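You operate a simulated robot arm through the tools that you are given. There is no shell and no other tool.

The job below is to be done with a simulated robot arm. You get a single attempt, and the scene is never put back.

TASK
Put things in order on the top of the white bench. At the end: the yellow sponge stands where the clear jar with a purple lid (marked "R 21") stood; the orange brush is in the red stock crate (marked "FOIL"); the grey dark rock bar (marked "R21") from the top of the white bench stands where the beige numbered core (marked "C53") stood; the beige numbered core from the top of the white bench stands where the yellow sponge stood; the clear jar with a purple lid is in the blue bucket; whatever was shut is shut again. Leave all else as you found it, and nothing knocked over.

Only the result counts: the job must be done as asked and must still hold three seconds after the hand-in. Knocking over, shifting, dropping, spilling or breaking anything else fails it. Lids that push on must go on centred and level and be pressed home; caps that screw on are set level and turned clockwise until they are tight.

THE ROBOT
A 7-joint arm with a two-finger parallel gripper, fixed in place. Base frame: the origin is at the foot of the arm, x ahead of it, y to its left, z up; the work surface is at about z = 0.86. Readings come in m, rad, newtons and seconds.
With the tool pointing down near the work surface it reaches from about 0.1 to 0.64 m from the base axis. Its first joint turns from -1.152 to 1.152 rad. Payload 1.57 kg.
Tool frame: the origin (TCP) lies between the finger pads and is the grasp point; the fingertips stand 0.03 m ahead of it; z points along the fingers, y is the line along which they close. Largest opening 0.08 m; finger width 0.017, thickness 0.012; the body of the gripper, 0.04 by 0.082 m, starts 0.08 m behind the TCP.
Orientation is told as [roll, pitch, yaw] about the base's x, y, z axes, in that order, counted from this pose: with the fingers straight down and closing along the base's y, the tool's x points along the base's -x, its y along +y and its z along -z.

THE INTERFACE
- The arm moves only by the tool nudge_tool. Its argument "series" is a list of rows, each a list of 7 numbers: the shift along the tool's x, y, z in units of 250 mm (1.0 is 250 mm), then the turn, a rotation vector about the tool's x, y, z in units of 90 degrees (1.0 is 90 degrees), then the opening, from 0 (shut) to 1 (fully open). In form: [[x, y, z, rx, ry, rz, hand], ...]. A call has 1 to 20 rows; each row is the pose to reach, as a shift and turn from the pose commanded when the call began, along the tool's axes at that moment. A call with a number of a shift or a turn outside -1 to 1 is refused whole. A row lasts 0.2 s, in which the tool goes at most 0.05 m and 0.15 rad; a call with a longer step from one row to the next is refused whole, and so is a gripper value outside its range. A pose out of reach is approached as far as the arm can. The call stops where the force on the tool passes 40 N (or 10 N more than at its start, if that is more) or the arm is blocked; 0.2 s more then pass. The fingers move at their own pace (about 0.072 m/s each) and stop on an object; they squeeze with about 34 N. The grip force told is the motor's: it shows also when the fingers shut on nothing. Time passes only in rows, and 0.2 s behind the last, so rows that repeat a pose let the fingers close. The reply holds the time, the measured pose of the TCP, the force on the tool along the base axes, the opening and the grip force, in the units named above and with some noise, with the torque about the TCP (base axes, N m) and any sound that the robot's microphone picked up.
- Cameras (640 x 400 px; columns grow to the right, rows downward): "scene" is fixed at [0.0725, 0.4466, 1.4338]; the picture's right is [-0.73, -0.68, 0.00], its down [-0.42, 0.45, -0.79] and it looks along [0.54, -0.58, -0.61] (base axes); focal length 249 px, centre (320, 200). "wrist" rides on the gripper at [0.072, -0.007, -0.122] in the tool frame; the picture's right is [0.09, 1.00, 0.00], its down [-0.84, 0.08, -0.54] and it looks along [-0.54, 0.05, 0.84] (tool axes); focal length 238 px, centre (320, 200). There is no depth. A picture from a camera that has moved, and an enlarged one, comes with that camera's place and axes in the base frame and with its lens. The place of the scene camera against the robot may be out by one fixed shift of up to 0.025 m in any direction.
- snapshot(camera): a new picture of that camera. No time passes.
- enlarge(camera, box): a new picture of the part [left, top, right, bottom] of that camera's present view, enlarged. No time passes.
- hand_in(): hands the job in; it is judged then, once.

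Places have to be worked out from the pictures, the camera data and where the tool is seen. Open the gripper and draw the arm clear of the work before you hand the job in, unless the task says otherwise.

The tools are called after ">>>" as a command line: name --pt "numbers of a row" for each row, then --argument value for the rest, lists and objects as JSON in quotes. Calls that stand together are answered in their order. nudge_tool: Moves the arm, as the interface text tells. Its arguments: {"type":"object","properties":{"series":{"type":"array","items":{"type":"array","items":{"type":"number"}}}},"required":["series"]} The other tools are called the same way: snapshot (camera) takes a picture; enlarge (camera, box) takes an enlarged picture of a part of a camera's view; hand_in () hands the job in.

At the start:

```text
time_s: 0.0
eef_pos: [0.2872, -0.1357, 1.251]
tool_rot: [0.0, 0.0, 0.0]
wrist_force: [-0.5, -0.3, 0.6]
torque: [0.02, 0.02, 0.0]
width: 0.08
grasp_force: 0.0
```

scene: 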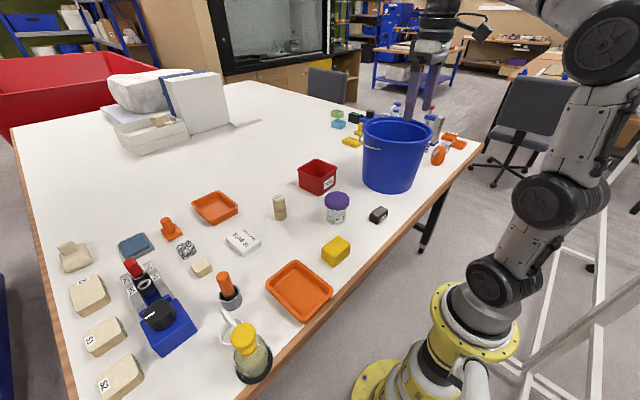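
wrist: 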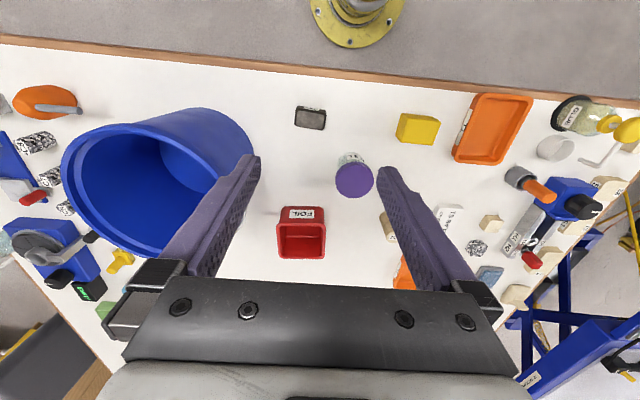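

I start by looking closely at the scene to identify all objects before moving.

>>> enlarge --camera "scene" --box '[240, 140, 440, 280]'

>>> enlarge --camera "scene" --box '[60, 180, 280, 400]'

>>> enlarge --camera "scene" --box '[320, 90, 480, 190]'

>>> enlarge --camera "wrist" --box '[250, 80, 450, 290]'

>>> enlarge --camera "wrist" --box '[430, 80, 640, 320]'

>>> enlarge --camera "wrist" --box '[0, 70, 200, 320]'

```text
2.86 times, centred on (340, 210) of scene
camera zoom: at [0.0725, 0.4466, 1.4338], right [-0.73, -0.68, 0.0], down [-0.42, 0.45, -0.79], along [0.54, -0.58, -0.61], focal length 710 px, centre (263, 171)
```

zoom: 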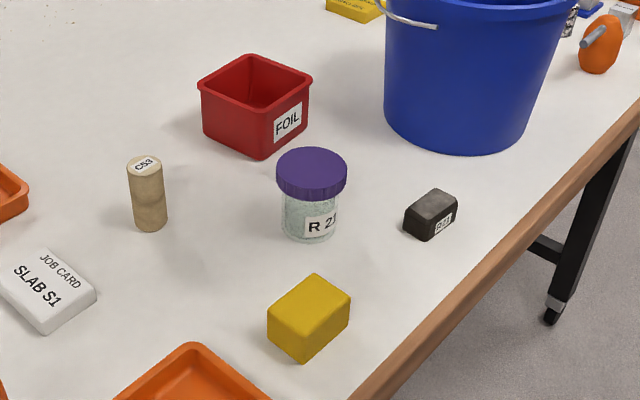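

```text
1.82 times, centred on (170, 290) of scene
camera zoom: at [0.0725, 0.4466, 1.4338], right [-0.73, -0.68, 0.0], down [-0.42, 0.45, -0.79], along [0.54, -0.58, -0.61], focal length 452 px, centre (593, 36)
```

zoom: 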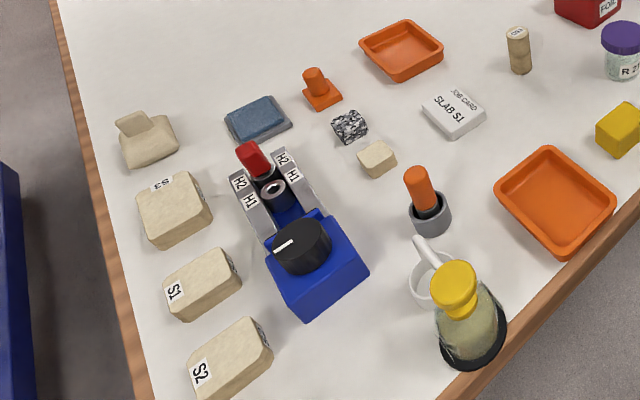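

```text
4.00 times, centred on (400, 140) of scene
camera zoom: at [0.0725, 0.4466, 1.4338], right [-0.73, -0.68, 0.0], down [-0.42, 0.45, -0.79], along [0.54, -0.58, -0.61], focal length 995 px, centre (0, 440)
```

zoom: 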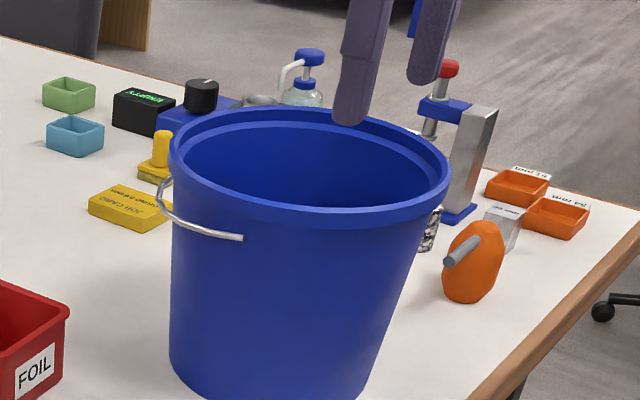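

```text
1.90 times, centred on (350, 185) of wrist
camera zoom: at [0.2157, -0.1418, 1.3722], right [-0.09, 1.0, 0.0], down [0.84, 0.08, 0.54], along [0.54, 0.05, -0.84], focal length 454 px, centre (263, 229)
```

zoom: 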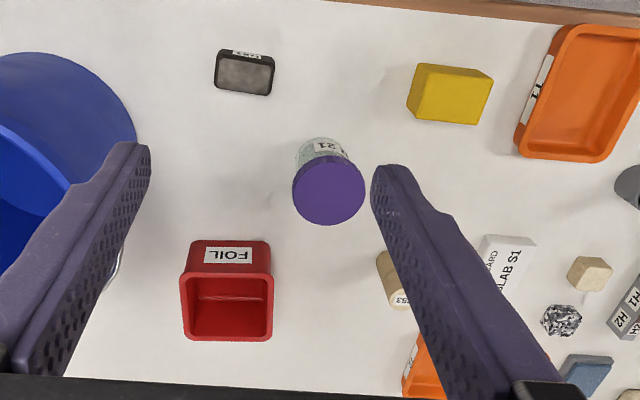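

```text
1.67 times, centred on (535, 200) of wrist
camera zoom: at [0.2157, -0.1418, 1.3722], right [-0.09, 1.0, 0.0], down [0.84, 0.08, 0.54], along [0.54, 0.05, -0.84], focal length 397 px, centre (-38, 200)
```

zoom: 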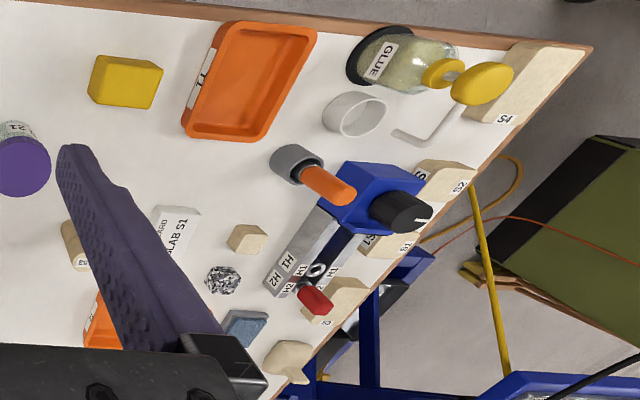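

```text
1.60 times, centred on (100, 195) of wrist
camera zoom: at [0.2157, -0.1418, 1.3722], right [-0.09, 1.0, 0.0], down [0.84, 0.08, 0.54], along [0.54, 0.05, -0.84], focal length 381 px, centre (672, 208)
```

zoom: 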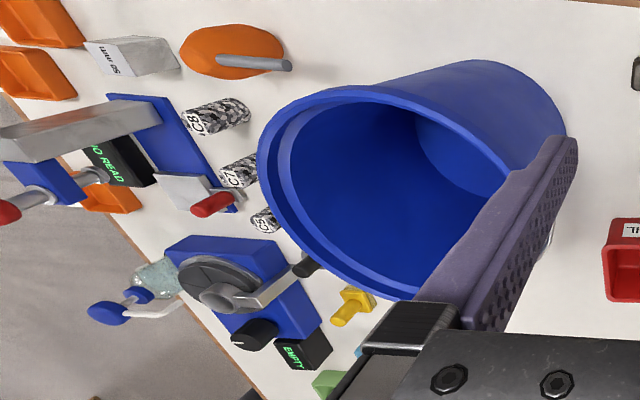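

There are several orange candidates for the brush; I zoom in on each.

>>> enlarge --camera "scene" --box '[200, 260, 260, 320]'

>>> enlarge --camera "scene" --box '[145, 205, 205, 255]'

>>> enlarge --camera "scene" --box '[415, 125, 475, 170]'

>>> enlarge --camera "wrist" --box '[490, 150, 570, 220]'

>>> enlarge --camera "wrist" --box '[0, 70, 90, 150]'

>>> enlarge --camera "scene" --box '[335, 105, 375, 150]'

```text
6.67 times, centred on (230, 290) of scene
camera zoom: at [0.0725, 0.4466, 1.4338], right [-0.73, -0.68, 0.0], down [-0.42, 0.45, -0.79], along [0.54, -0.58, -0.61], focal length 1658 px, centre (920, -400)
```

zoom: 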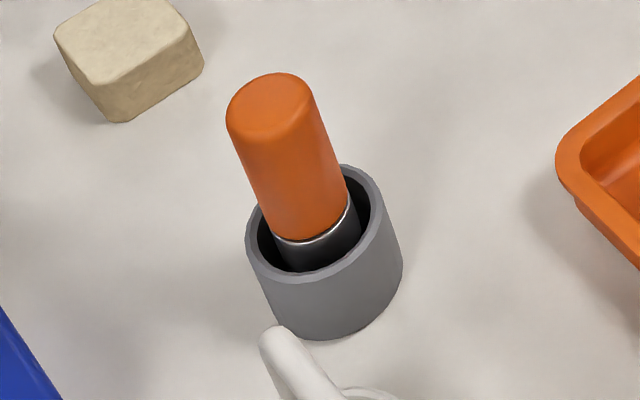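

```text
8.00 times, centred on (175, 230) of scene
camera zoom: at [0.0725, 0.4466, 1.4338], right [-0.73, -0.68, 0.0], down [-0.42, 0.45, -0.79], along [0.54, -0.58, -0.61], focal length 1990 px, centre (1480, -40)
```

zoom: 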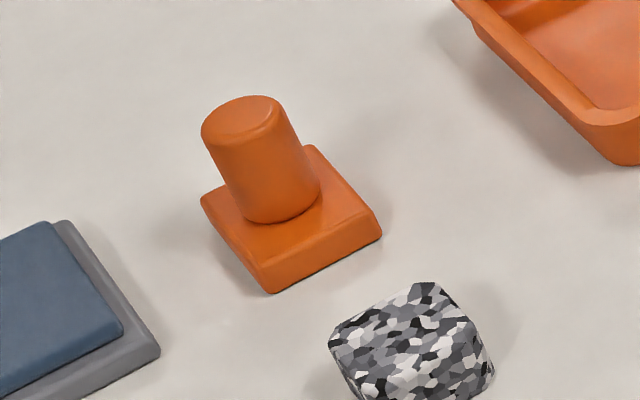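

```text
8.89 times, centred on (445, 148) of scene
camera zoom: at [0.0725, 0.4466, 1.4338], right [-0.73, -0.68, 0.0], down [-0.42, 0.45, -0.79], along [0.54, -0.58, -0.61], focal length 2211 px, centre (-791, 667)
```

zoom: 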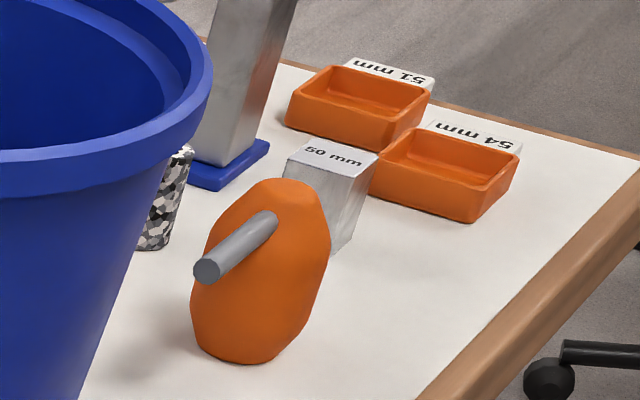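

```text
5.71 times, centred on (530, 185) of wrist
camera zoom: at [0.2157, -0.1418, 1.3722], right [-0.09, 1.0, 0.0], down [0.84, 0.08, 0.54], along [0.54, 0.05, -0.84], focal length 1362 px, centre (-880, 286)
```

zoom: 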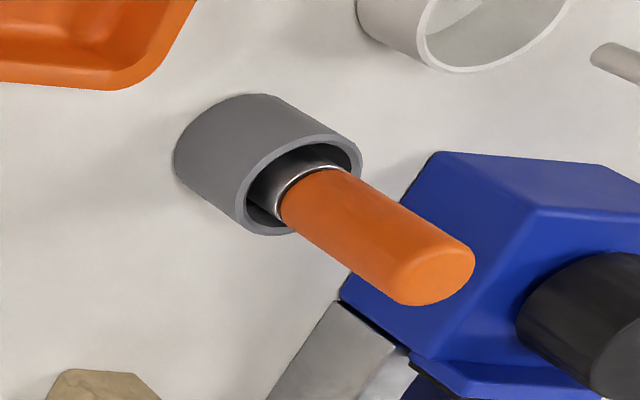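

```text
5.00 times, centred on (45, 110) of wrist
camera zoom: at [0.2157, -0.1418, 1.3722], right [-0.09, 1.0, 0.0], down [0.84, 0.08, 0.54], along [0.54, 0.05, -0.84], focal length 1192 px, centre (1695, 650)
```

zoom: 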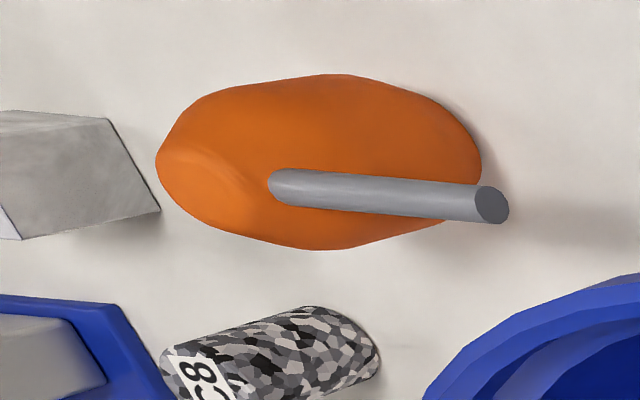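

```text
8.89 times, centred on (355, 128) of scene
camera zoom: at [0.0725, 0.4466, 1.4338], right [-0.73, -0.68, 0.0], down [-0.42, 0.45, -0.79], along [0.54, -0.58, -0.61], focal length 2211 px, centre (9, 844)
```

zoom: 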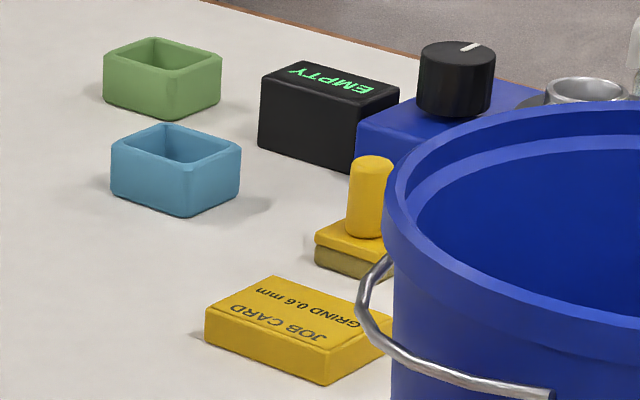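

The orange-handled item with a metal ferrule and dark bristles in the grey pot is the brush. Rough places: jar (0.44,-0.05), sponge (0.335,0.07), core (0.60,0.07), rock (0.337,-0.15), crate (0.62,-0.16), bucket (0.39,-0.38), brush (0.42,0.32). I move closer over the jar area to refine.

>>> nudge_tool --pt "-0.058 0.069 0.121 0 0 0 1" --pt "-0.117 0.137 0.242 0 0 0 1" --pt "-0.175 0.206 0.362 0 0 0 1" --pt "-0.234 0.274 0.483 0 0 0 1" --pt "-0.292 0.343 0.604 0 0 0 1" --pt "-0.292 0.343 0.604 0 0 0 1"

>>> snapshot --camera "wrist"

>>> snapshot --camera "scene"

```text
time_s: 1.4
eef_pos: [0.3624, -0.0485, 1.1]
tool_rot: [-0.001, 0.0, -0.001]
wrist_force: [0.2, 0.0, 0.4]
torque: [0.02, 0.03, -0.01]
width: 0.0799
grasp_force: 0.1
```

```text
taken
camera wrist: at [0.2903, -0.0559, 1.2213], right [-0.09, 1.0, 0.0], down [0.84, 0.08, 0.54], along [0.54, 0.05, -0.84], focal length 238 px, centre (320, 200)
```

wrist: 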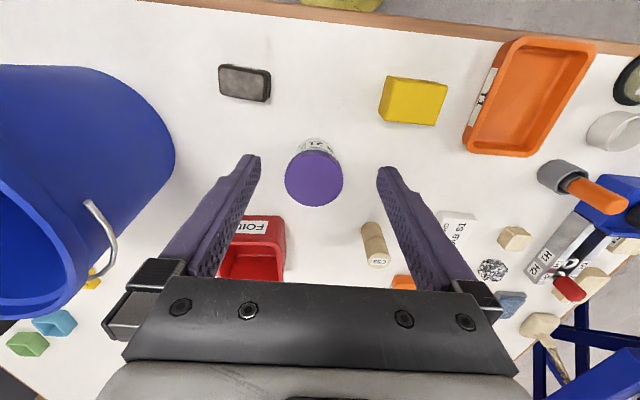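

```text
taken
```

scene: 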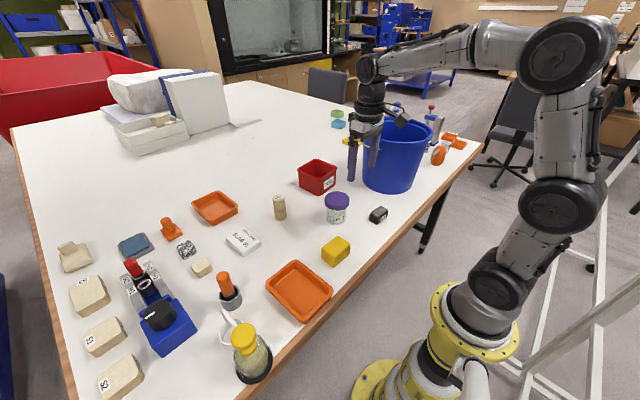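

Zooming into this view for precise pixel readings.

>>> enlarge --camera "wrist" --box '[260, 110, 400, 290]'

>>> enlarge --camera "wrist" --box '[200, 50, 480, 150]'

>>> enlarge --camera "wrist" --box '[480, 120, 640, 280]'

>>> enlarge --camera "wrist" --box '[0, 50, 300, 330]'

```text
2.22 times, centred on (330, 200) of wrist
camera zoom: at [0.2903, -0.0559, 1.2213], right [-0.09, 1.0, 0.0], down [0.84, 0.08, 0.54], along [0.54, 0.05, -0.84], focal length 530 px, centre (298, 200)
```

zoom: 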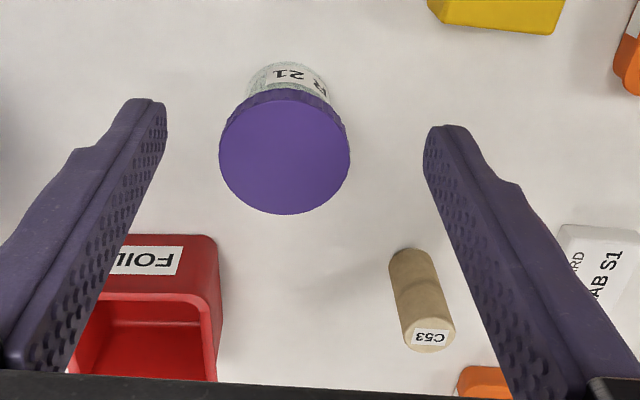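

```text
2.29 times, centred on (340, 100) of wrist
camera zoom: at [0.2903, -0.0559, 1.2213], right [-0.09, 1.0, 0.0], down [0.84, 0.08, 0.54], along [0.54, 0.05, -0.84], focal length 545 px, centre (274, 429)
```

zoom: 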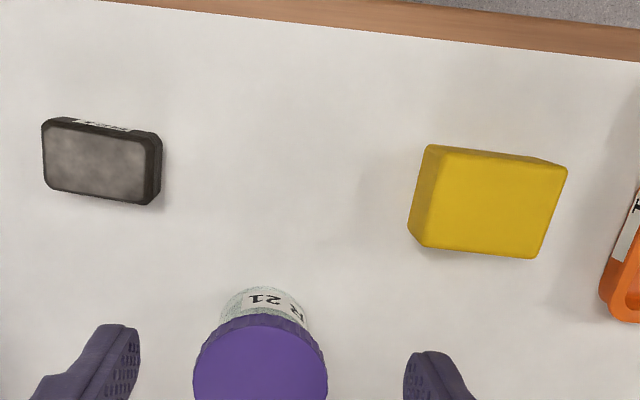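

```text
2.50 times, centred on (560, 200) of wrist
camera zoom: at [0.2903, -0.0559, 1.2213], right [-0.09, 1.0, 0.0], down [0.84, 0.08, 0.54], along [0.54, 0.05, -0.84], focal length 596 px, centre (-280, 200)
```

zoom: 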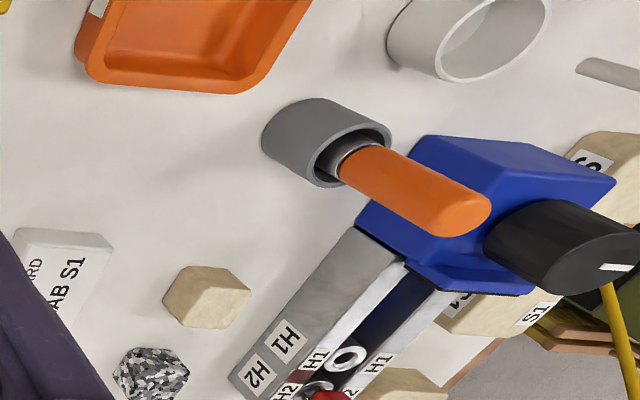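

```text
1.43 times, centred on (150, 190) of wrist
camera zoom: at [0.2903, -0.0559, 1.2213], right [-0.09, 1.0, 0.0], down [0.84, 0.08, 0.54], along [0.54, 0.05, -0.84], focal length 340 px, centre (563, 214)
```

zoom: 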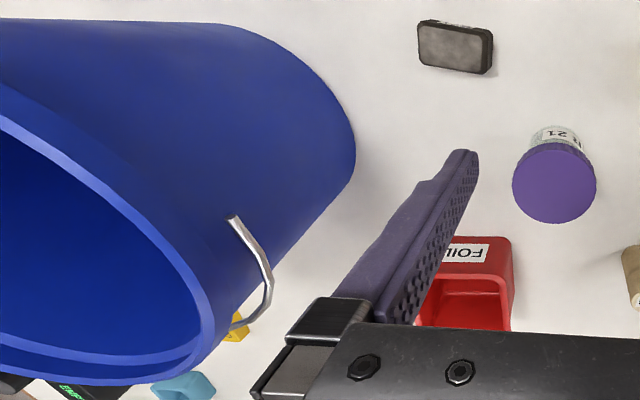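

The jar lid triangulates to about (0.442,-0.051), top z≈0.93-0.94, lid diameter close to 0.08, so I need a closer look before deciding the grip. I move straight above it, staying above the lid.

>>> nudge_tool --pt "-0.107 -0.003 0.12 0 0 0 1" --pt "-0.213 -0.005 0.24 0 0 0 1" --pt "-0.32 -0.008 0.36 0 0 0 1" --pt "-0.32 -0.008 0.36 0 0 0 1"

>>> snapshot --camera "wrist"

>>> enlarge --camera "scene" --box '[290, 110, 410, 240]'

>>> enlarge --camera "wrist" --box '[220, 60, 420, 220]'

```text
time_s: 2.4
eef_pos: [0.4366, -0.0506, 1.0122]
tool_rot: [0.0, 0.0, 0.0]
wrist_force: [0.1, -0.9, -0.3]
torque: [0.01, -0.02, -0.01]
width: 0.0801
grasp_force: 0.1
```

```text
taken
camera wrist: at [0.366, -0.057, 1.1336], right [-0.09, 1.0, 0.0], down [0.84, 0.08, 0.54], along [0.54, 0.05, -0.84], focal length 238 px, centre (320, 200)
```

wrist: 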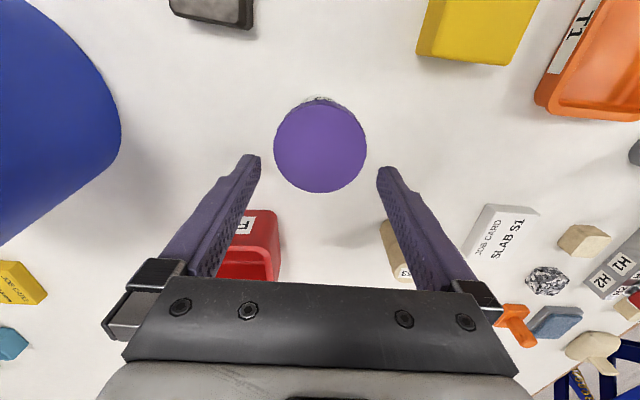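

```text
3.08 times, centred on (350, 175) of scene
camera zoom: at [0.0725, 0.4466, 1.4338], right [-0.73, -0.68, 0.0], down [-0.42, 0.45, -0.79], along [0.54, -0.58, -0.61], focal length 765 px, centre (228, 277)
```

zoom: 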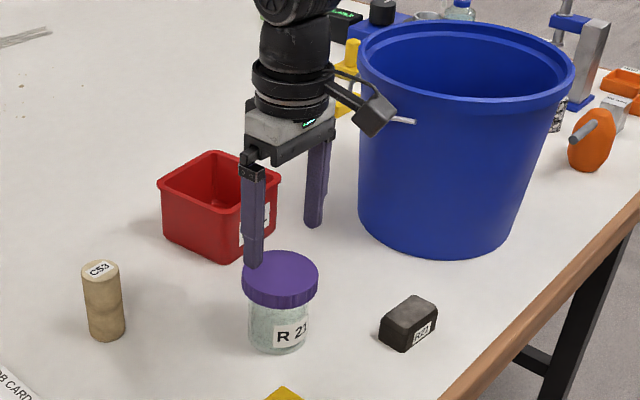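

```text
2.50 times, centred on (320, 140) of wrist
camera zoom: at [0.366, -0.057, 1.1336], right [-0.09, 1.0, 0.0], down [0.84, 0.08, 0.54], along [0.54, 0.05, -0.84], focal length 596 px, centre (320, 350)
```

zoom: 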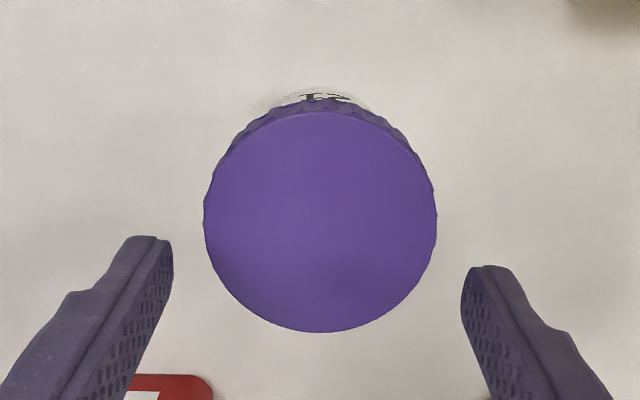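

The lid measures about 0.08 m, right at the gripper's limit, so I take two lateral views to measure it accurately (height unchanged, above everything nearby except the bucket, which I keep away from).

>>> nudge_tool --pt "-0.1 0.15 0 0 0 0 1" --pt "-0.2 0.3 0 0 0 0 1" --pt "-0.2 0.3 0 0 0 0 1"

>>> enlarge --camera "wrist" --box '[120, 0, 440, 200]'

>>> snapshot --camera "wrist"

```text
time_s: 3.2
eef_pos: [0.4895, 0.0222, 1.0108]
tool_rot: [-0.001, 0.0, -0.001]
wrist_force: [-0.2, -0.5, 0.2]
torque: [0.01, -0.02, -0.02]
width: 0.0799
grasp_force: 0.1
```

```text
2.00 times, centred on (280, 100) of wrist
camera zoom: at [0.4175, 0.0154, 1.1323], right [-0.09, 1.0, 0.0], down [0.84, 0.08, 0.54], along [0.54, 0.05, -0.84], focal length 477 px, centre (400, 400)
```

zoom: 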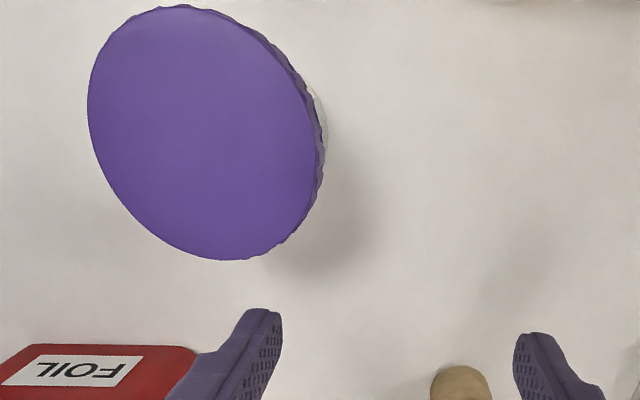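

```text
taken
camera wrist: at [0.4175, 0.0154, 1.1323], right [-0.09, 1.0, 0.0], down [0.84, 0.08, 0.54], along [0.54, 0.05, -0.84], focal length 238 px, centre (320, 200)
```

wrist: 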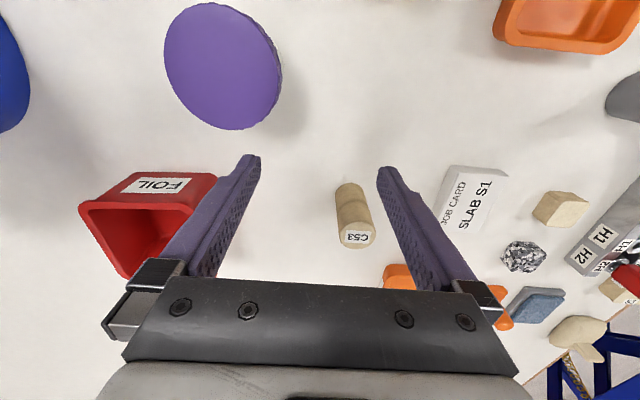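

With the lateral baseline the lid top comes to z≈0.946 and diameter ≈0.076 m, so it fits between the fingers with ~2 mm per side. I go above it with the tips just over the lid to check centring directly.

>>> nudge_tool --pt "0.07 -0.1 0 0 0 0 1" --pt "0.14 -0.2 0 0 0 0 1" --pt "0.205 -0.293 0 0 0 0 1" --pt "0.205 -0.293 0.08 0 0 0 1" --pt "0.205 -0.293 0.08 0 0 0 1"

>>> enlarge --camera "wrist" --box '[220, 80, 420, 205]'

>>> enlarge --camera "scene" --box '[300, 140, 400, 240]'

```text
time_s: 4.4
eef_pos: [0.4403, -0.0502, 0.9903]
tool_rot: [-0.001, 0.002, 0.001]
wrist_force: [0.6, 0.3, -0.6]
torque: [0.05, 0.01, 0.0]
width: 0.0799
grasp_force: 0.1
```

```text
3.20 times, centred on (320, 142) of wrist
camera zoom: at [0.3686, -0.0568, 1.1118], right [-0.09, 1.0, 0.0], down [0.84, 0.08, 0.54], along [0.54, 0.05, -0.84], focal length 763 px, centre (320, 384)
```

zoom: 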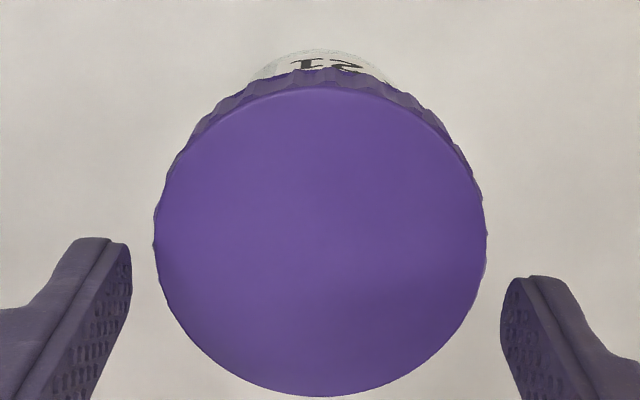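

```text
4.00 times, centred on (350, 190) of scene
camera zoom: at [0.0725, 0.4466, 1.4338], right [-0.73, -0.68, 0.0], down [-0.42, 0.45, -0.79], along [0.54, -0.58, -0.61], focal length 995 px, centre (200, 240)
```

zoom: 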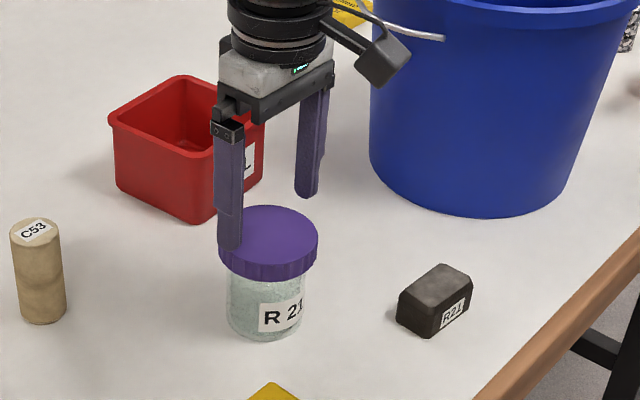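

The lid is centred between the fingers to within about 1 mm. I descend in small steps to straddle the lid, without closing yet.

>>> nudge_tool --pt "0 -0.002 0.04 0 0 0 1" --pt "0 -0.002 0.08 0 0 0 1" --pt "0 -0.002 0.12 0 0 0 1" --pt "0 -0.002 0.16 0 0 0 1" --pt "0 -0.002 0.2 0 0 0 1" --pt "0 -0.002 0.2 0 0 0 1"

>>> snapshot --camera "wrist"

>>> enlarge --camera "scene" --box '[300, 140, 400, 240]'

```text
time_s: 5.8
eef_pos: [0.4387, -0.0493, 0.9421]
tool_rot: [-0.001, -0.001, -0.002]
wrist_force: [-0.3, 0.5, -0.4]
torque: [-0.01, -0.04, 0.0]
width: 0.0799
grasp_force: 0.1
```

```text
taken
camera wrist: at [0.3674, -0.0567, 1.0624], right [-0.09, 1.0, 0.0], down [0.84, 0.08, 0.54], along [0.54, 0.05, -0.84], focal length 238 px, centre (320, 200)
```

wrist: 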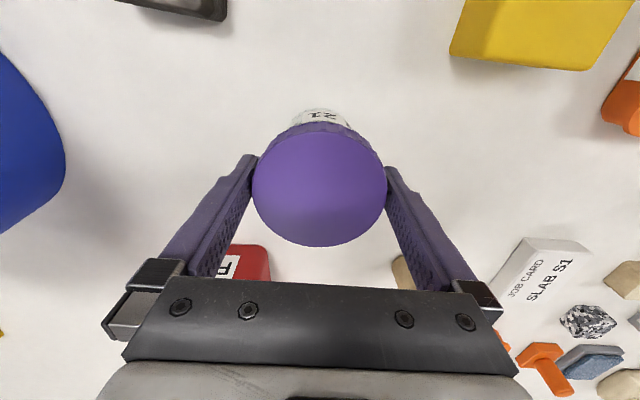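

```text
4.00 times, centred on (350, 190) of scene
camera zoom: at [0.0725, 0.4466, 1.4338], right [-0.73, -0.68, 0.0], down [-0.42, 0.45, -0.79], along [0.54, -0.58, -0.61], focal length 995 px, centre (200, 240)
```

zoom: 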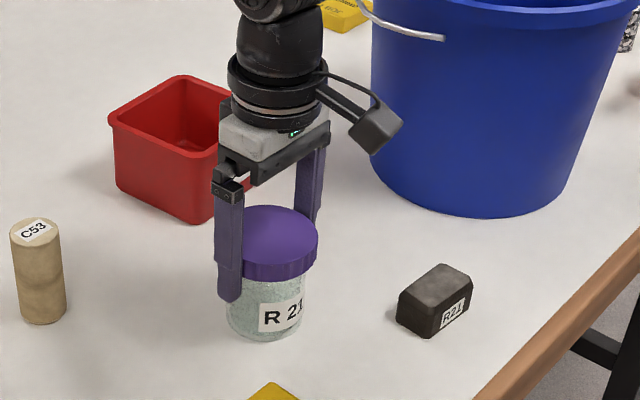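

The fingers straddle the lid without contact. I close on it and hold.

>>> nudge_tool --pt "0 0 0 0 0 0 0" --pt "0 0 0 0 0 0 0" --pt "0 0 0 0 0 0 0"

>>> enlarge --camera "wrist" --box '[220, 80, 420, 260]'

```text
time_s: 6.6
eef_pos: [0.4394, -0.0499, 0.9401]
tool_rot: [0.0, -0.001, 0.0]
wrist_force: [0.9, -0.5, -0.1]
torque: [0.04, 0.02, 0.01]
width: 0.0751
grasp_force: 34.0
```

```text
2.22 times, centred on (320, 170) of wrist
camera zoom: at [0.3674, -0.0566, 1.0625], right [-0.09, 1.0, 0.0], down [0.84, 0.08, 0.54], along [0.54, 0.05, -0.84], focal length 530 px, centre (320, 267)
```

zoom: 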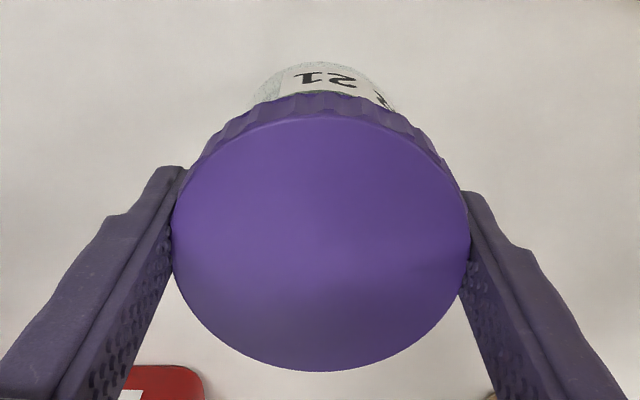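

Grip holds at width 0.075 (jar centre ≈ (0.440,-0.050)). I lift a little first to confirm the jar comes as a whole.

>>> nudge_tool --pt "0 0 -0.04 0 0 0 0" --pt "0 0 -0.12 0 0 0 0" --pt "0 0 -0.2 0 0 0 0" --pt "0 0 -0.2 0 0 0 0"

>>> enlarge --camera "scene" --box '[290, 120, 410, 240]'

>>> enlarge --camera "wrist" --box '[160, 0, 480, 270]'

```text
time_s: 7.6
eef_pos: [0.4405, -0.052, 0.9902]
tool_rot: [0.0, -0.001, -0.001]
wrist_force: [0.5, -0.1, -0.4]
torque: [-0.02, 0.02, 0.01]
width: 0.0752
grasp_force: 33.7
```

```text
3.33 times, centred on (350, 180) of scene
camera zoom: at [0.0725, 0.4466, 1.4338], right [-0.73, -0.68, 0.0], down [-0.42, 0.45, -0.79], along [0.54, -0.58, -0.61], focal length 829 px, centre (220, 267)
```

zoom: 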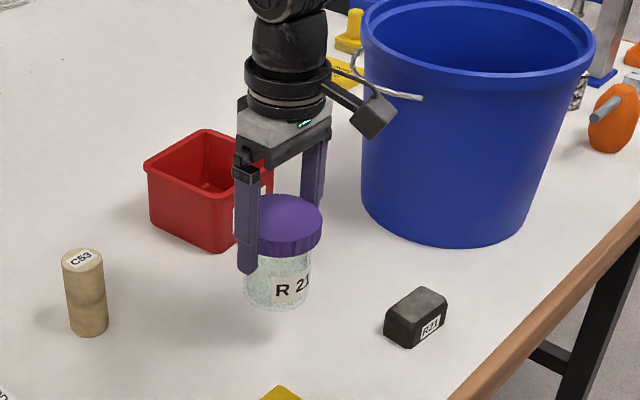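

```text
1.48 times, centred on (320, 135) of wrist
camera zoom: at [0.3683, -0.0579, 1.1118], right [-0.09, 1.0, 0.0], down [0.84, 0.08, 0.54], along [0.54, 0.05, -0.84], focal length 353 px, centre (320, 296)
```

zoom: 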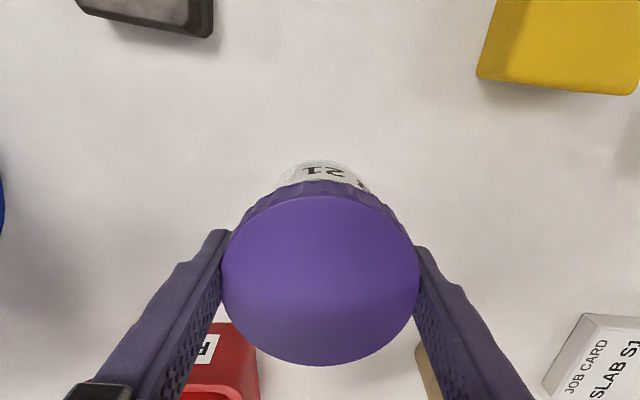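

The jar lifts intact. I raise it well above the bucket rim (≈1.08) and shift toward the bucket to see it properly.

>>> nudge_tool --pt "0 0 -0.192 0 0 0 0" --pt "0 0 -0.384 0 0 0 0" --pt "0 0 -0.576 0 0 0 0" --pt "0 0 -0.768 0 0 0 0" --pt "0.0 0 -0.96 0 0 0 0" --pt "0.11 -0.14 -0.96 0 0 0 0" --pt "0.22 -0.28 -0.96 0 0 0 0" --pt "0.33 -0.42 -0.96 0 0 0 0" --pt "0.44 -0.56 -0.96 0 0 0 0" --pt "0.44 -0.56 -0.96 0 0 0 0"

>>> snapshot --camera "wrist"

>>> snapshot --camera "scene"

```text
time_s: 9.8
eef_pos: [0.3275, -0.1912, 1.2308]
tool_rot: [0.001, -0.001, -0.001]
wrist_force: [0.1, -0.8, -1.1]
torque: [-0.01, 0.0, -0.01]
width: 0.075
grasp_force: 33.7
```

```text
taken
camera wrist: at [0.2566, -0.1982, 1.3527], right [-0.09, 1.0, 0.0], down [0.84, 0.08, 0.54], along [0.54, 0.05, -0.84], focal length 238 px, centre (320, 200)
```

wrist: 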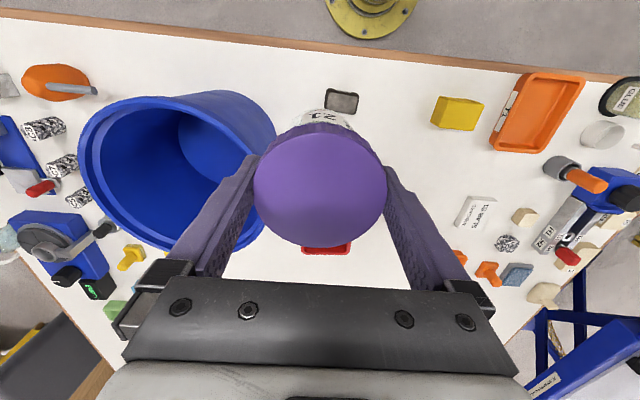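

```text
taken
```

scene: 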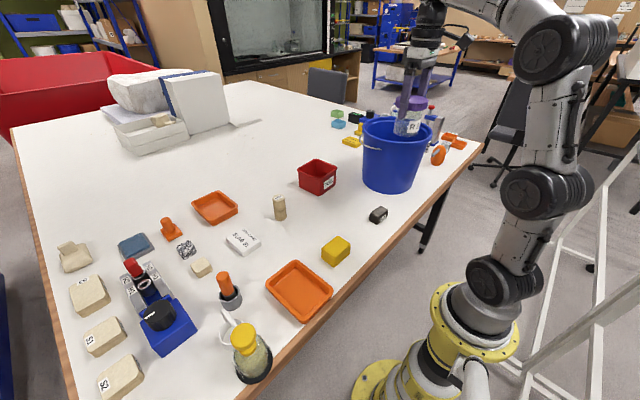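

>>> enlarge --camera "wrist" --box '[60, 70, 300, 270]'

```text
2.00 times, centred on (180, 170) of wrist
camera zoom: at [0.2566, -0.1982, 1.3527], right [-0.09, 1.0, 0.0], down [0.84, 0.08, 0.54], along [0.54, 0.05, -0.84], focal length 477 px, centre (600, 260)
```

zoom: 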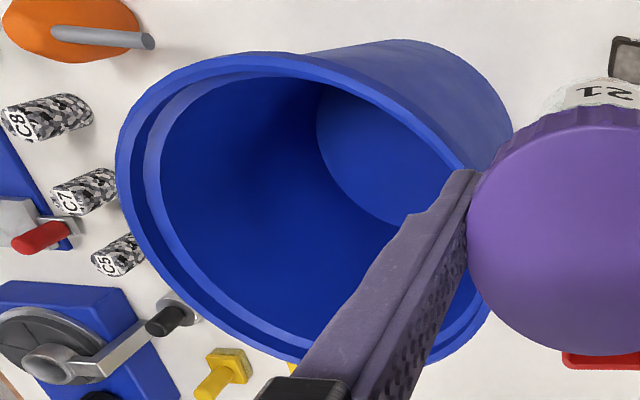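

Bucket rim fits a circle centred ≈(0.44,-0.378), rim z≈1.06-1.08, floor radius ≈0.10. I move the jar above (0.455,-0.378), leaving room for the camera inside the rim.

>>> nudge_tool --pt "-0.1 -0.15 0 0 0 0 0" --pt "-0.2 -0.3 0 0 0 0 0" --pt "-0.3 -0.45 0 0 0 0 0" --pt "-0.4 -0.6 0 0 0 0 0" --pt "-0.504 -0.749 0 0 0 0 0" --pt "-0.504 -0.749 0 0 0 0 0"

>>> snapshot --camera "wrist"

>>> enlarge --camera "scene" --box '[330, 40, 470, 200]'

```text
time_s: 11.2
eef_pos: [0.4095, -0.3421, 1.1901]
tool_rot: [0.001, 0.001, 0.0]
wrist_force: [0.4, -0.2, -1.0]
torque: [0.02, 0.01, 0.01]
width: 0.0748
grasp_force: 33.5
out of reach, approached as far as the arm can: row 3, 4, 5, 6
```

```text
taken
camera wrist: at [0.3373, -0.3481, 1.312], right [-0.09, 1.0, 0.0], down [0.84, 0.08, 0.54], along [0.54, 0.05, -0.84], focal length 238 px, centre (320, 200)
```

wrist: 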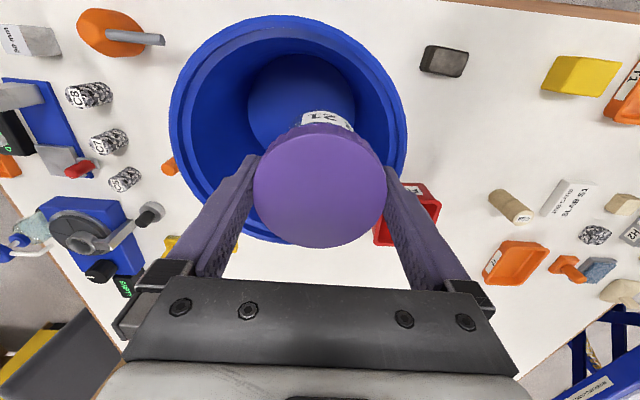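

```text
2.50 times, centred on (400, 120) of scene
camera zoom: at [0.0726, 0.4465, 1.4338], right [-0.73, -0.68, 0.0], down [-0.42, 0.45, -0.79], along [0.54, -0.58, -0.61], focal length 622 px, centre (120, 400)
```

zoom: 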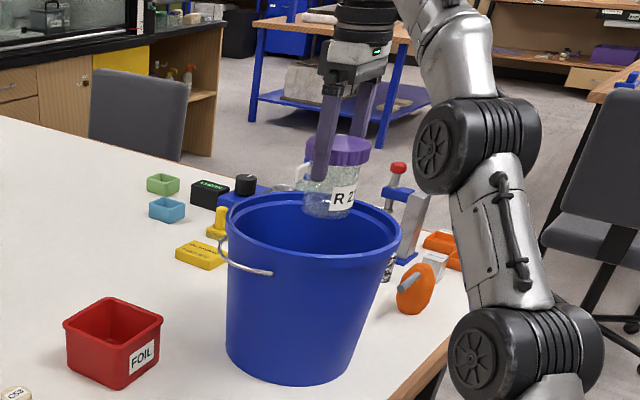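

At that height the arm ran out of reach, stopping at (0.41,-0.342,1.19) but already inside the rim circle (bucket centre refined to (0.441,-0.373), rim z≈1.075). I lower straight down a bit and read the pose.

>>> nudge_tool --pt "0 0 0.1 0 0 0 0" --pt "0 0 0.2 0 0 0 0" --pt "0 0 0.2 0 0 0 0"

>>> snapshot --camera "wrist"

```text
time_s: 12.0
eef_pos: [0.4062, -0.3393, 1.1373]
tool_rot: [-0.003, 0.0, 0.0]
wrist_force: [0.4, -0.4, -0.9]
torque: [0.0, 0.02, -0.01]
width: 0.0751
grasp_force: 34.4
```

```text
taken
camera wrist: at [0.3349, -0.3466, 1.2581], right [-0.09, 1.0, 0.0], down [0.84, 0.08, 0.54], along [0.54, 0.05, -0.84], focal length 238 px, centre (320, 200)
```

wrist: 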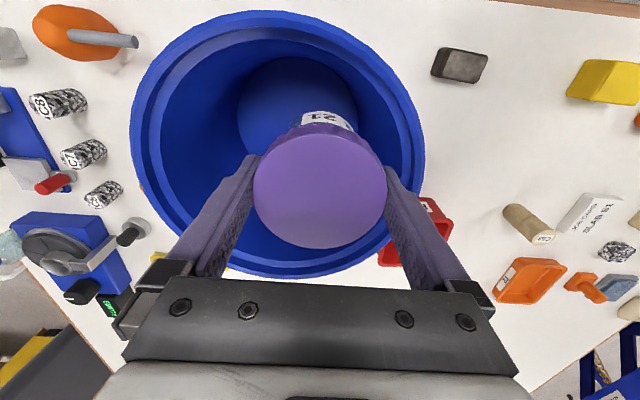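

The pose is tracked from the clipped position. I now move toward (0.452,-0.375) while lowering into the bucket.

>>> nudge_tool --pt "-0.04 -0.03 0.1 0 0 0 0" --pt "-0.11 -0.09 0.2 0 0 0 0" --pt "-0.182 -0.142 0.3 0 0 0 0" --pt "-0.182 -0.142 0.3 0 0 0 0"

>>> snapshot --camera "wrist"

>>> enlarge --camera "scene" --box '[330, 40, 470, 200]'

```text
time_s: 13.0
eef_pos: [0.4555, -0.3712, 1.0627]
tool_rot: [0.002, 0.0, 0.0]
wrist_force: [-0.4, 0.0, 0.2]
torque: [0.0, 0.02, -0.01]
width: 0.075
grasp_force: 33.8
```

```text
taken
camera wrist: at [0.3843, -0.3784, 1.184], right [-0.09, 1.0, 0.0], down [0.84, 0.08, 0.54], along [0.54, 0.05, -0.84], focal length 238 px, centre (320, 200)
```

wrist: 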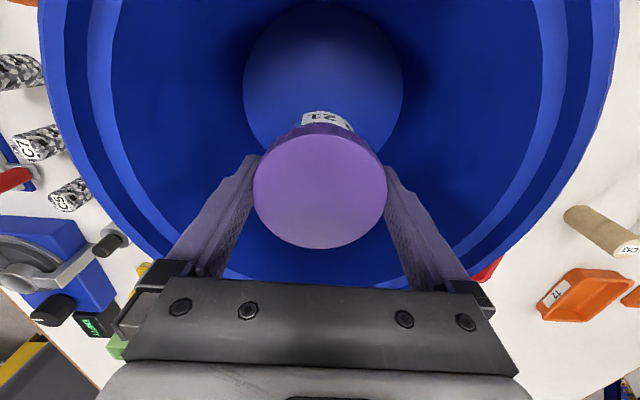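

```text
2.50 times, centred on (400, 120) of scene
camera zoom: at [0.0726, 0.4466, 1.4338], right [-0.73, -0.68, 0.0], down [-0.42, 0.45, -0.79], along [0.54, -0.58, -0.61], focal length 622 px, centre (120, 400)
```

zoom: 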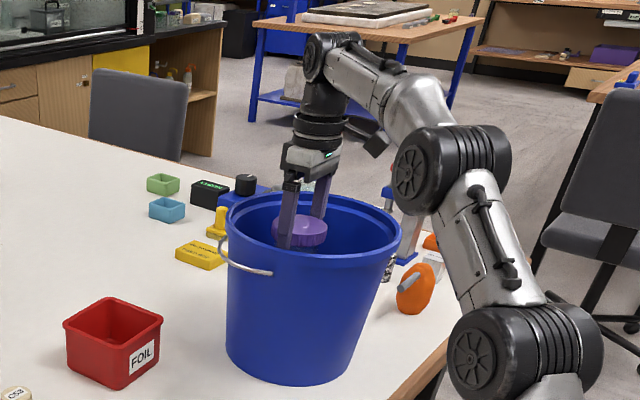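

The jar is inside the rim and centred over the floor. I lower further in steps toward the bucket floor (expected contact at TCP z≈0.945).

>>> nudge_tool --pt "0 0 0.1 0 0 0 0" --pt "0 0 0.2 0 0 0 0" --pt "0 0 0.3 0 0 0 0" --pt "0 0 0.38 0 0 0 0" --pt "0 0 0.38 0 0 0 0"

>>> enlarge --camera "scene" --box '[330, 60, 450, 200]'

>>> snapshot --camera "wrist"

```text
time_s: 14.2
eef_pos: [0.4605, -0.3745, 0.9741]
tool_rot: [-0.009, -0.013, -0.001]
wrist_force: [-5.2, 1.5, 33.4]
torque: [0.22, 0.31, -0.02]
width: 0.0752
grasp_force: 34.4
```

```text
2.86 times, centred on (390, 130) of scene
camera zoom: at [0.0719, 0.447, 1.4337], right [-0.73, -0.68, 0.0], down [-0.42, 0.45, -0.79], along [0.54, -0.58, -0.61], focal length 710 px, centre (120, 400)
```

zoom: 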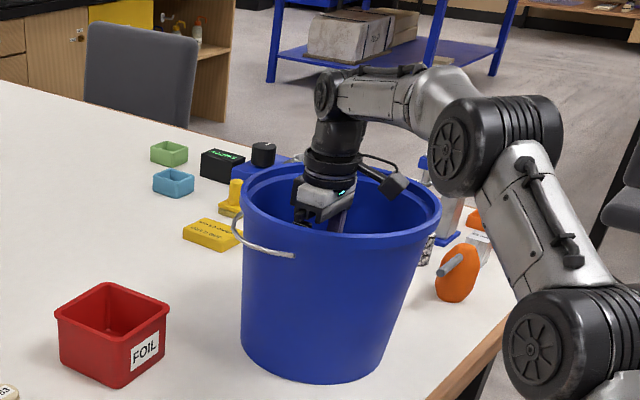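

```text
taken
camera wrist: at [0.3871, -0.3799, 1.0948], right [-0.09, 1.0, -0.01], down [0.83, 0.08, 0.55], along [0.55, 0.04, -0.83], focal length 238 px, centre (320, 200)
```

wrist: 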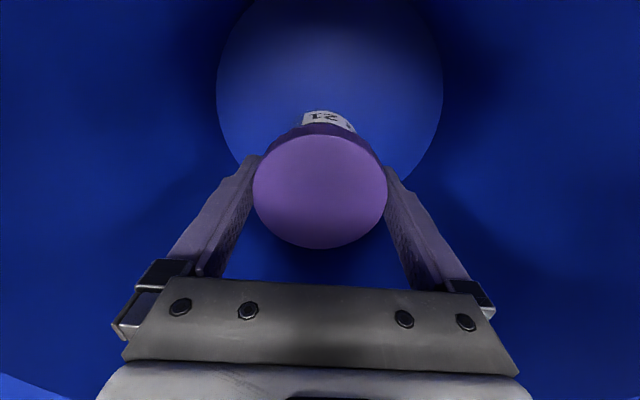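

Firm contact (33 N) at TCP z=0.974: the bucket's floor is raised (≈0.89), consistent with the two floor views. I back off a few mm to relax the force before releasing.

>>> nudge_tool --pt "0 0 -0.02 0 0 0 0" --pt "0 0 -0.02 0 0 0 0"

>>> snapshot --camera "wrist"

```text
time_s: 14.8
eef_pos: [0.4582, -0.3728, 0.9737]
tool_rot: [-0.004, -0.006, -0.002]
wrist_force: [5.7, -3.3, 17.6]
torque: [-0.5, -0.66, 0.01]
width: 0.0748
grasp_force: 33.7
```

```text
taken
camera wrist: at [0.3865, -0.3798, 1.0952], right [-0.09, 1.0, 0.0], down [0.83, 0.08, 0.55], along [0.54, 0.05, -0.84], focal length 238 px, centre (320, 200)
```

wrist: 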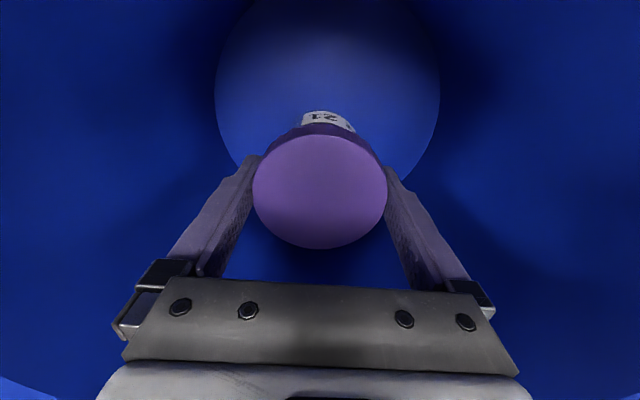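

>>> nudge_tool --pt "0 0 -0.016 0 0 0 0" --pt "0 0 -0.016 0 0 0 0"

```text
time_s: 15.4
eef_pos: [0.4555, -0.3718, 0.9745]
tool_rot: [0.004, 0.003, 0.0]
wrist_force: [2.8, -0.9, 7.9]
torque: [-0.25, -0.41, 0.05]
width: 0.0748
grasp_force: 33.7
```

Contact force is down to ~8 N with the tool level; the jar rests on the floor. I open the fingers.

>>> nudge_tool --pt "0 0 -0.004 0 0 0 0.5" --pt "0 0 -0.004 0 0 0 1" --pt "0 0 -0.004 0 0 0 1" --pt "0 0 -0.004 0 0 0 1"

>>> snapshot --camera "wrist"

```text
time_s: 16.4
eef_pos: [0.4562, -0.3726, 0.977]
tool_rot: [0.0, 0.001, 0.0]
wrist_force: [-0.4, 0.0, -0.1]
torque: [-0.02, -0.04, 0.01]
width: 0.0799
grasp_force: 0.0
```

```text
taken
camera wrist: at [0.3843, -0.3791, 1.0982], right [-0.09, 1.0, 0.0], down [0.84, 0.08, 0.54], along [0.54, 0.05, -0.84], focal length 238 px, centre (320, 200)
```

wrist: 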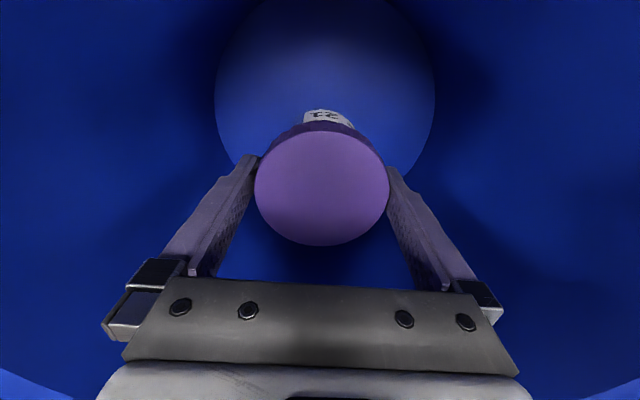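

The jar stands free and the tool is unloaded. I rise slowly, then check the jar stayed upright.

>>> nudge_tool --pt "0 0 -0.04 0 0 0 1" --pt "0 0 -0.1 0 0 0 1" --pt "0 0 -0.2 0 0 0 1" --pt "0 0 -0.36 0 0 0 1" --pt "0 0 -0.5 0 0 0 1" --pt "0.03 0.03 -0.6 0 0 0 1" --pt "0.1 0.1 -0.72 0 0 0 1" --pt "0.2 0.2 -0.84 0 0 0 1" --pt "0.2 0.2 -0.84 0 0 0 1"

>>> snapshot --camera "wrist"

>>> snapshot --camera "scene"

```text
time_s: 18.4
eef_pos: [0.4055, -0.325, 1.1885]
tool_rot: [0.002, 0.0, 0.0]
wrist_force: [-0.1, 0.1, -0.1]
torque: [-0.02, 0.0, 0.01]
width: 0.0801
grasp_force: 0.1
```

```text
taken
camera wrist: at [0.333, -0.3311, 1.3095], right [-0.09, 1.0, 0.0], down [0.84, 0.08, 0.54], along [0.54, 0.05, -0.84], focal length 238 px, centre (320, 200)
```

wrist: 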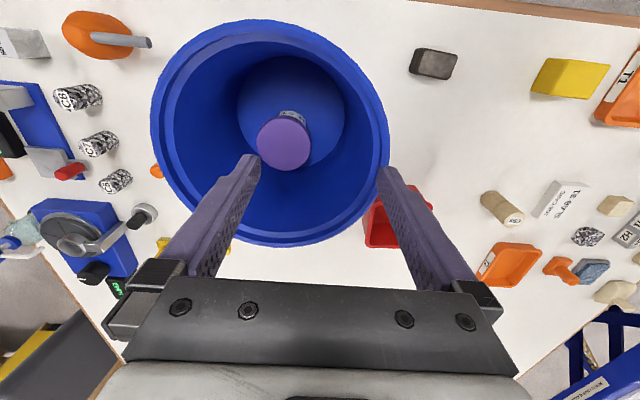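

```text
taken
```

scene: 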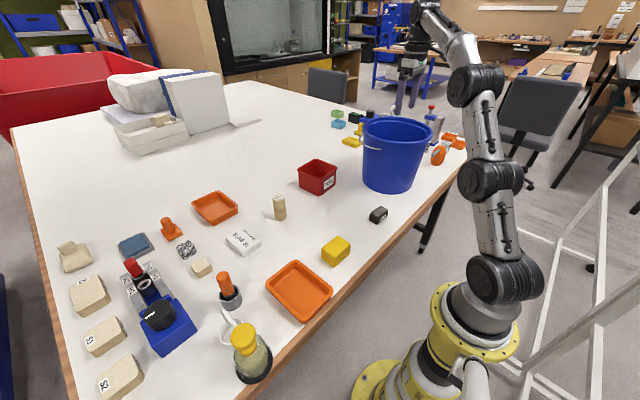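

Jar is upright in the bucket, bucket undisturbed. Next the sponge: I move over toward it, at height.

>>> nudge_tool --pt "0.05 0.17 0 0 0 0 1" --pt "0.1 0.34 0 0 0 0 1" --pt "0.15 0.51 0 0 0 0 1" --pt "0.2 0.68 0 0 0 0 1" --pt "0.25 0.85 0.05 0 0 0 1" --pt "0.3 1.0 0.1 0 0 0 1"

>>> nudge_tool --pt "0.04 0.15 0.08 0 0 0 1" --pt "0.08 0.3 0.16 0 0 0 1" --pt "0.12 0.45 0.24 0 0 0 1" --pt "0.16 0.576 0.3 0 0 0 1" --pt "0.16 0.576 0.3 0 0 0 1"

>>> snapshot --camera "wrist"

```text
time_s: 19.8
eef_pos: [0.3326, -0.0693, 1.1619]
tool_rot: [-0.001, 0.001, 0.0]
wrist_force: [0.0, 0.5, 0.6]
torque: [0.02, -0.01, 0.02]
width: 0.0802
grasp_force: 0.1
```

```text
time_s: 21.0
eef_pos: [0.2896, 0.0705, 1.088]
tool_rot: [0.001, 0.001, 0.002]
wrist_force: [-0.9, -0.1, -0.3]
torque: [0.01, -0.01, 0.02]
width: 0.0799
grasp_force: 0.1
```

```text
taken
camera wrist: at [0.2179, 0.0643, 1.2081], right [-0.09, 1.0, 0.0], down [0.84, 0.08, 0.54], along [0.54, 0.05, -0.84], focal length 238 px, centre (320, 200)
```

wrist: 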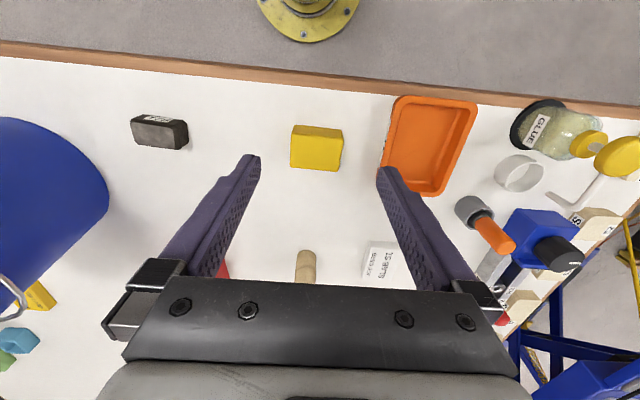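

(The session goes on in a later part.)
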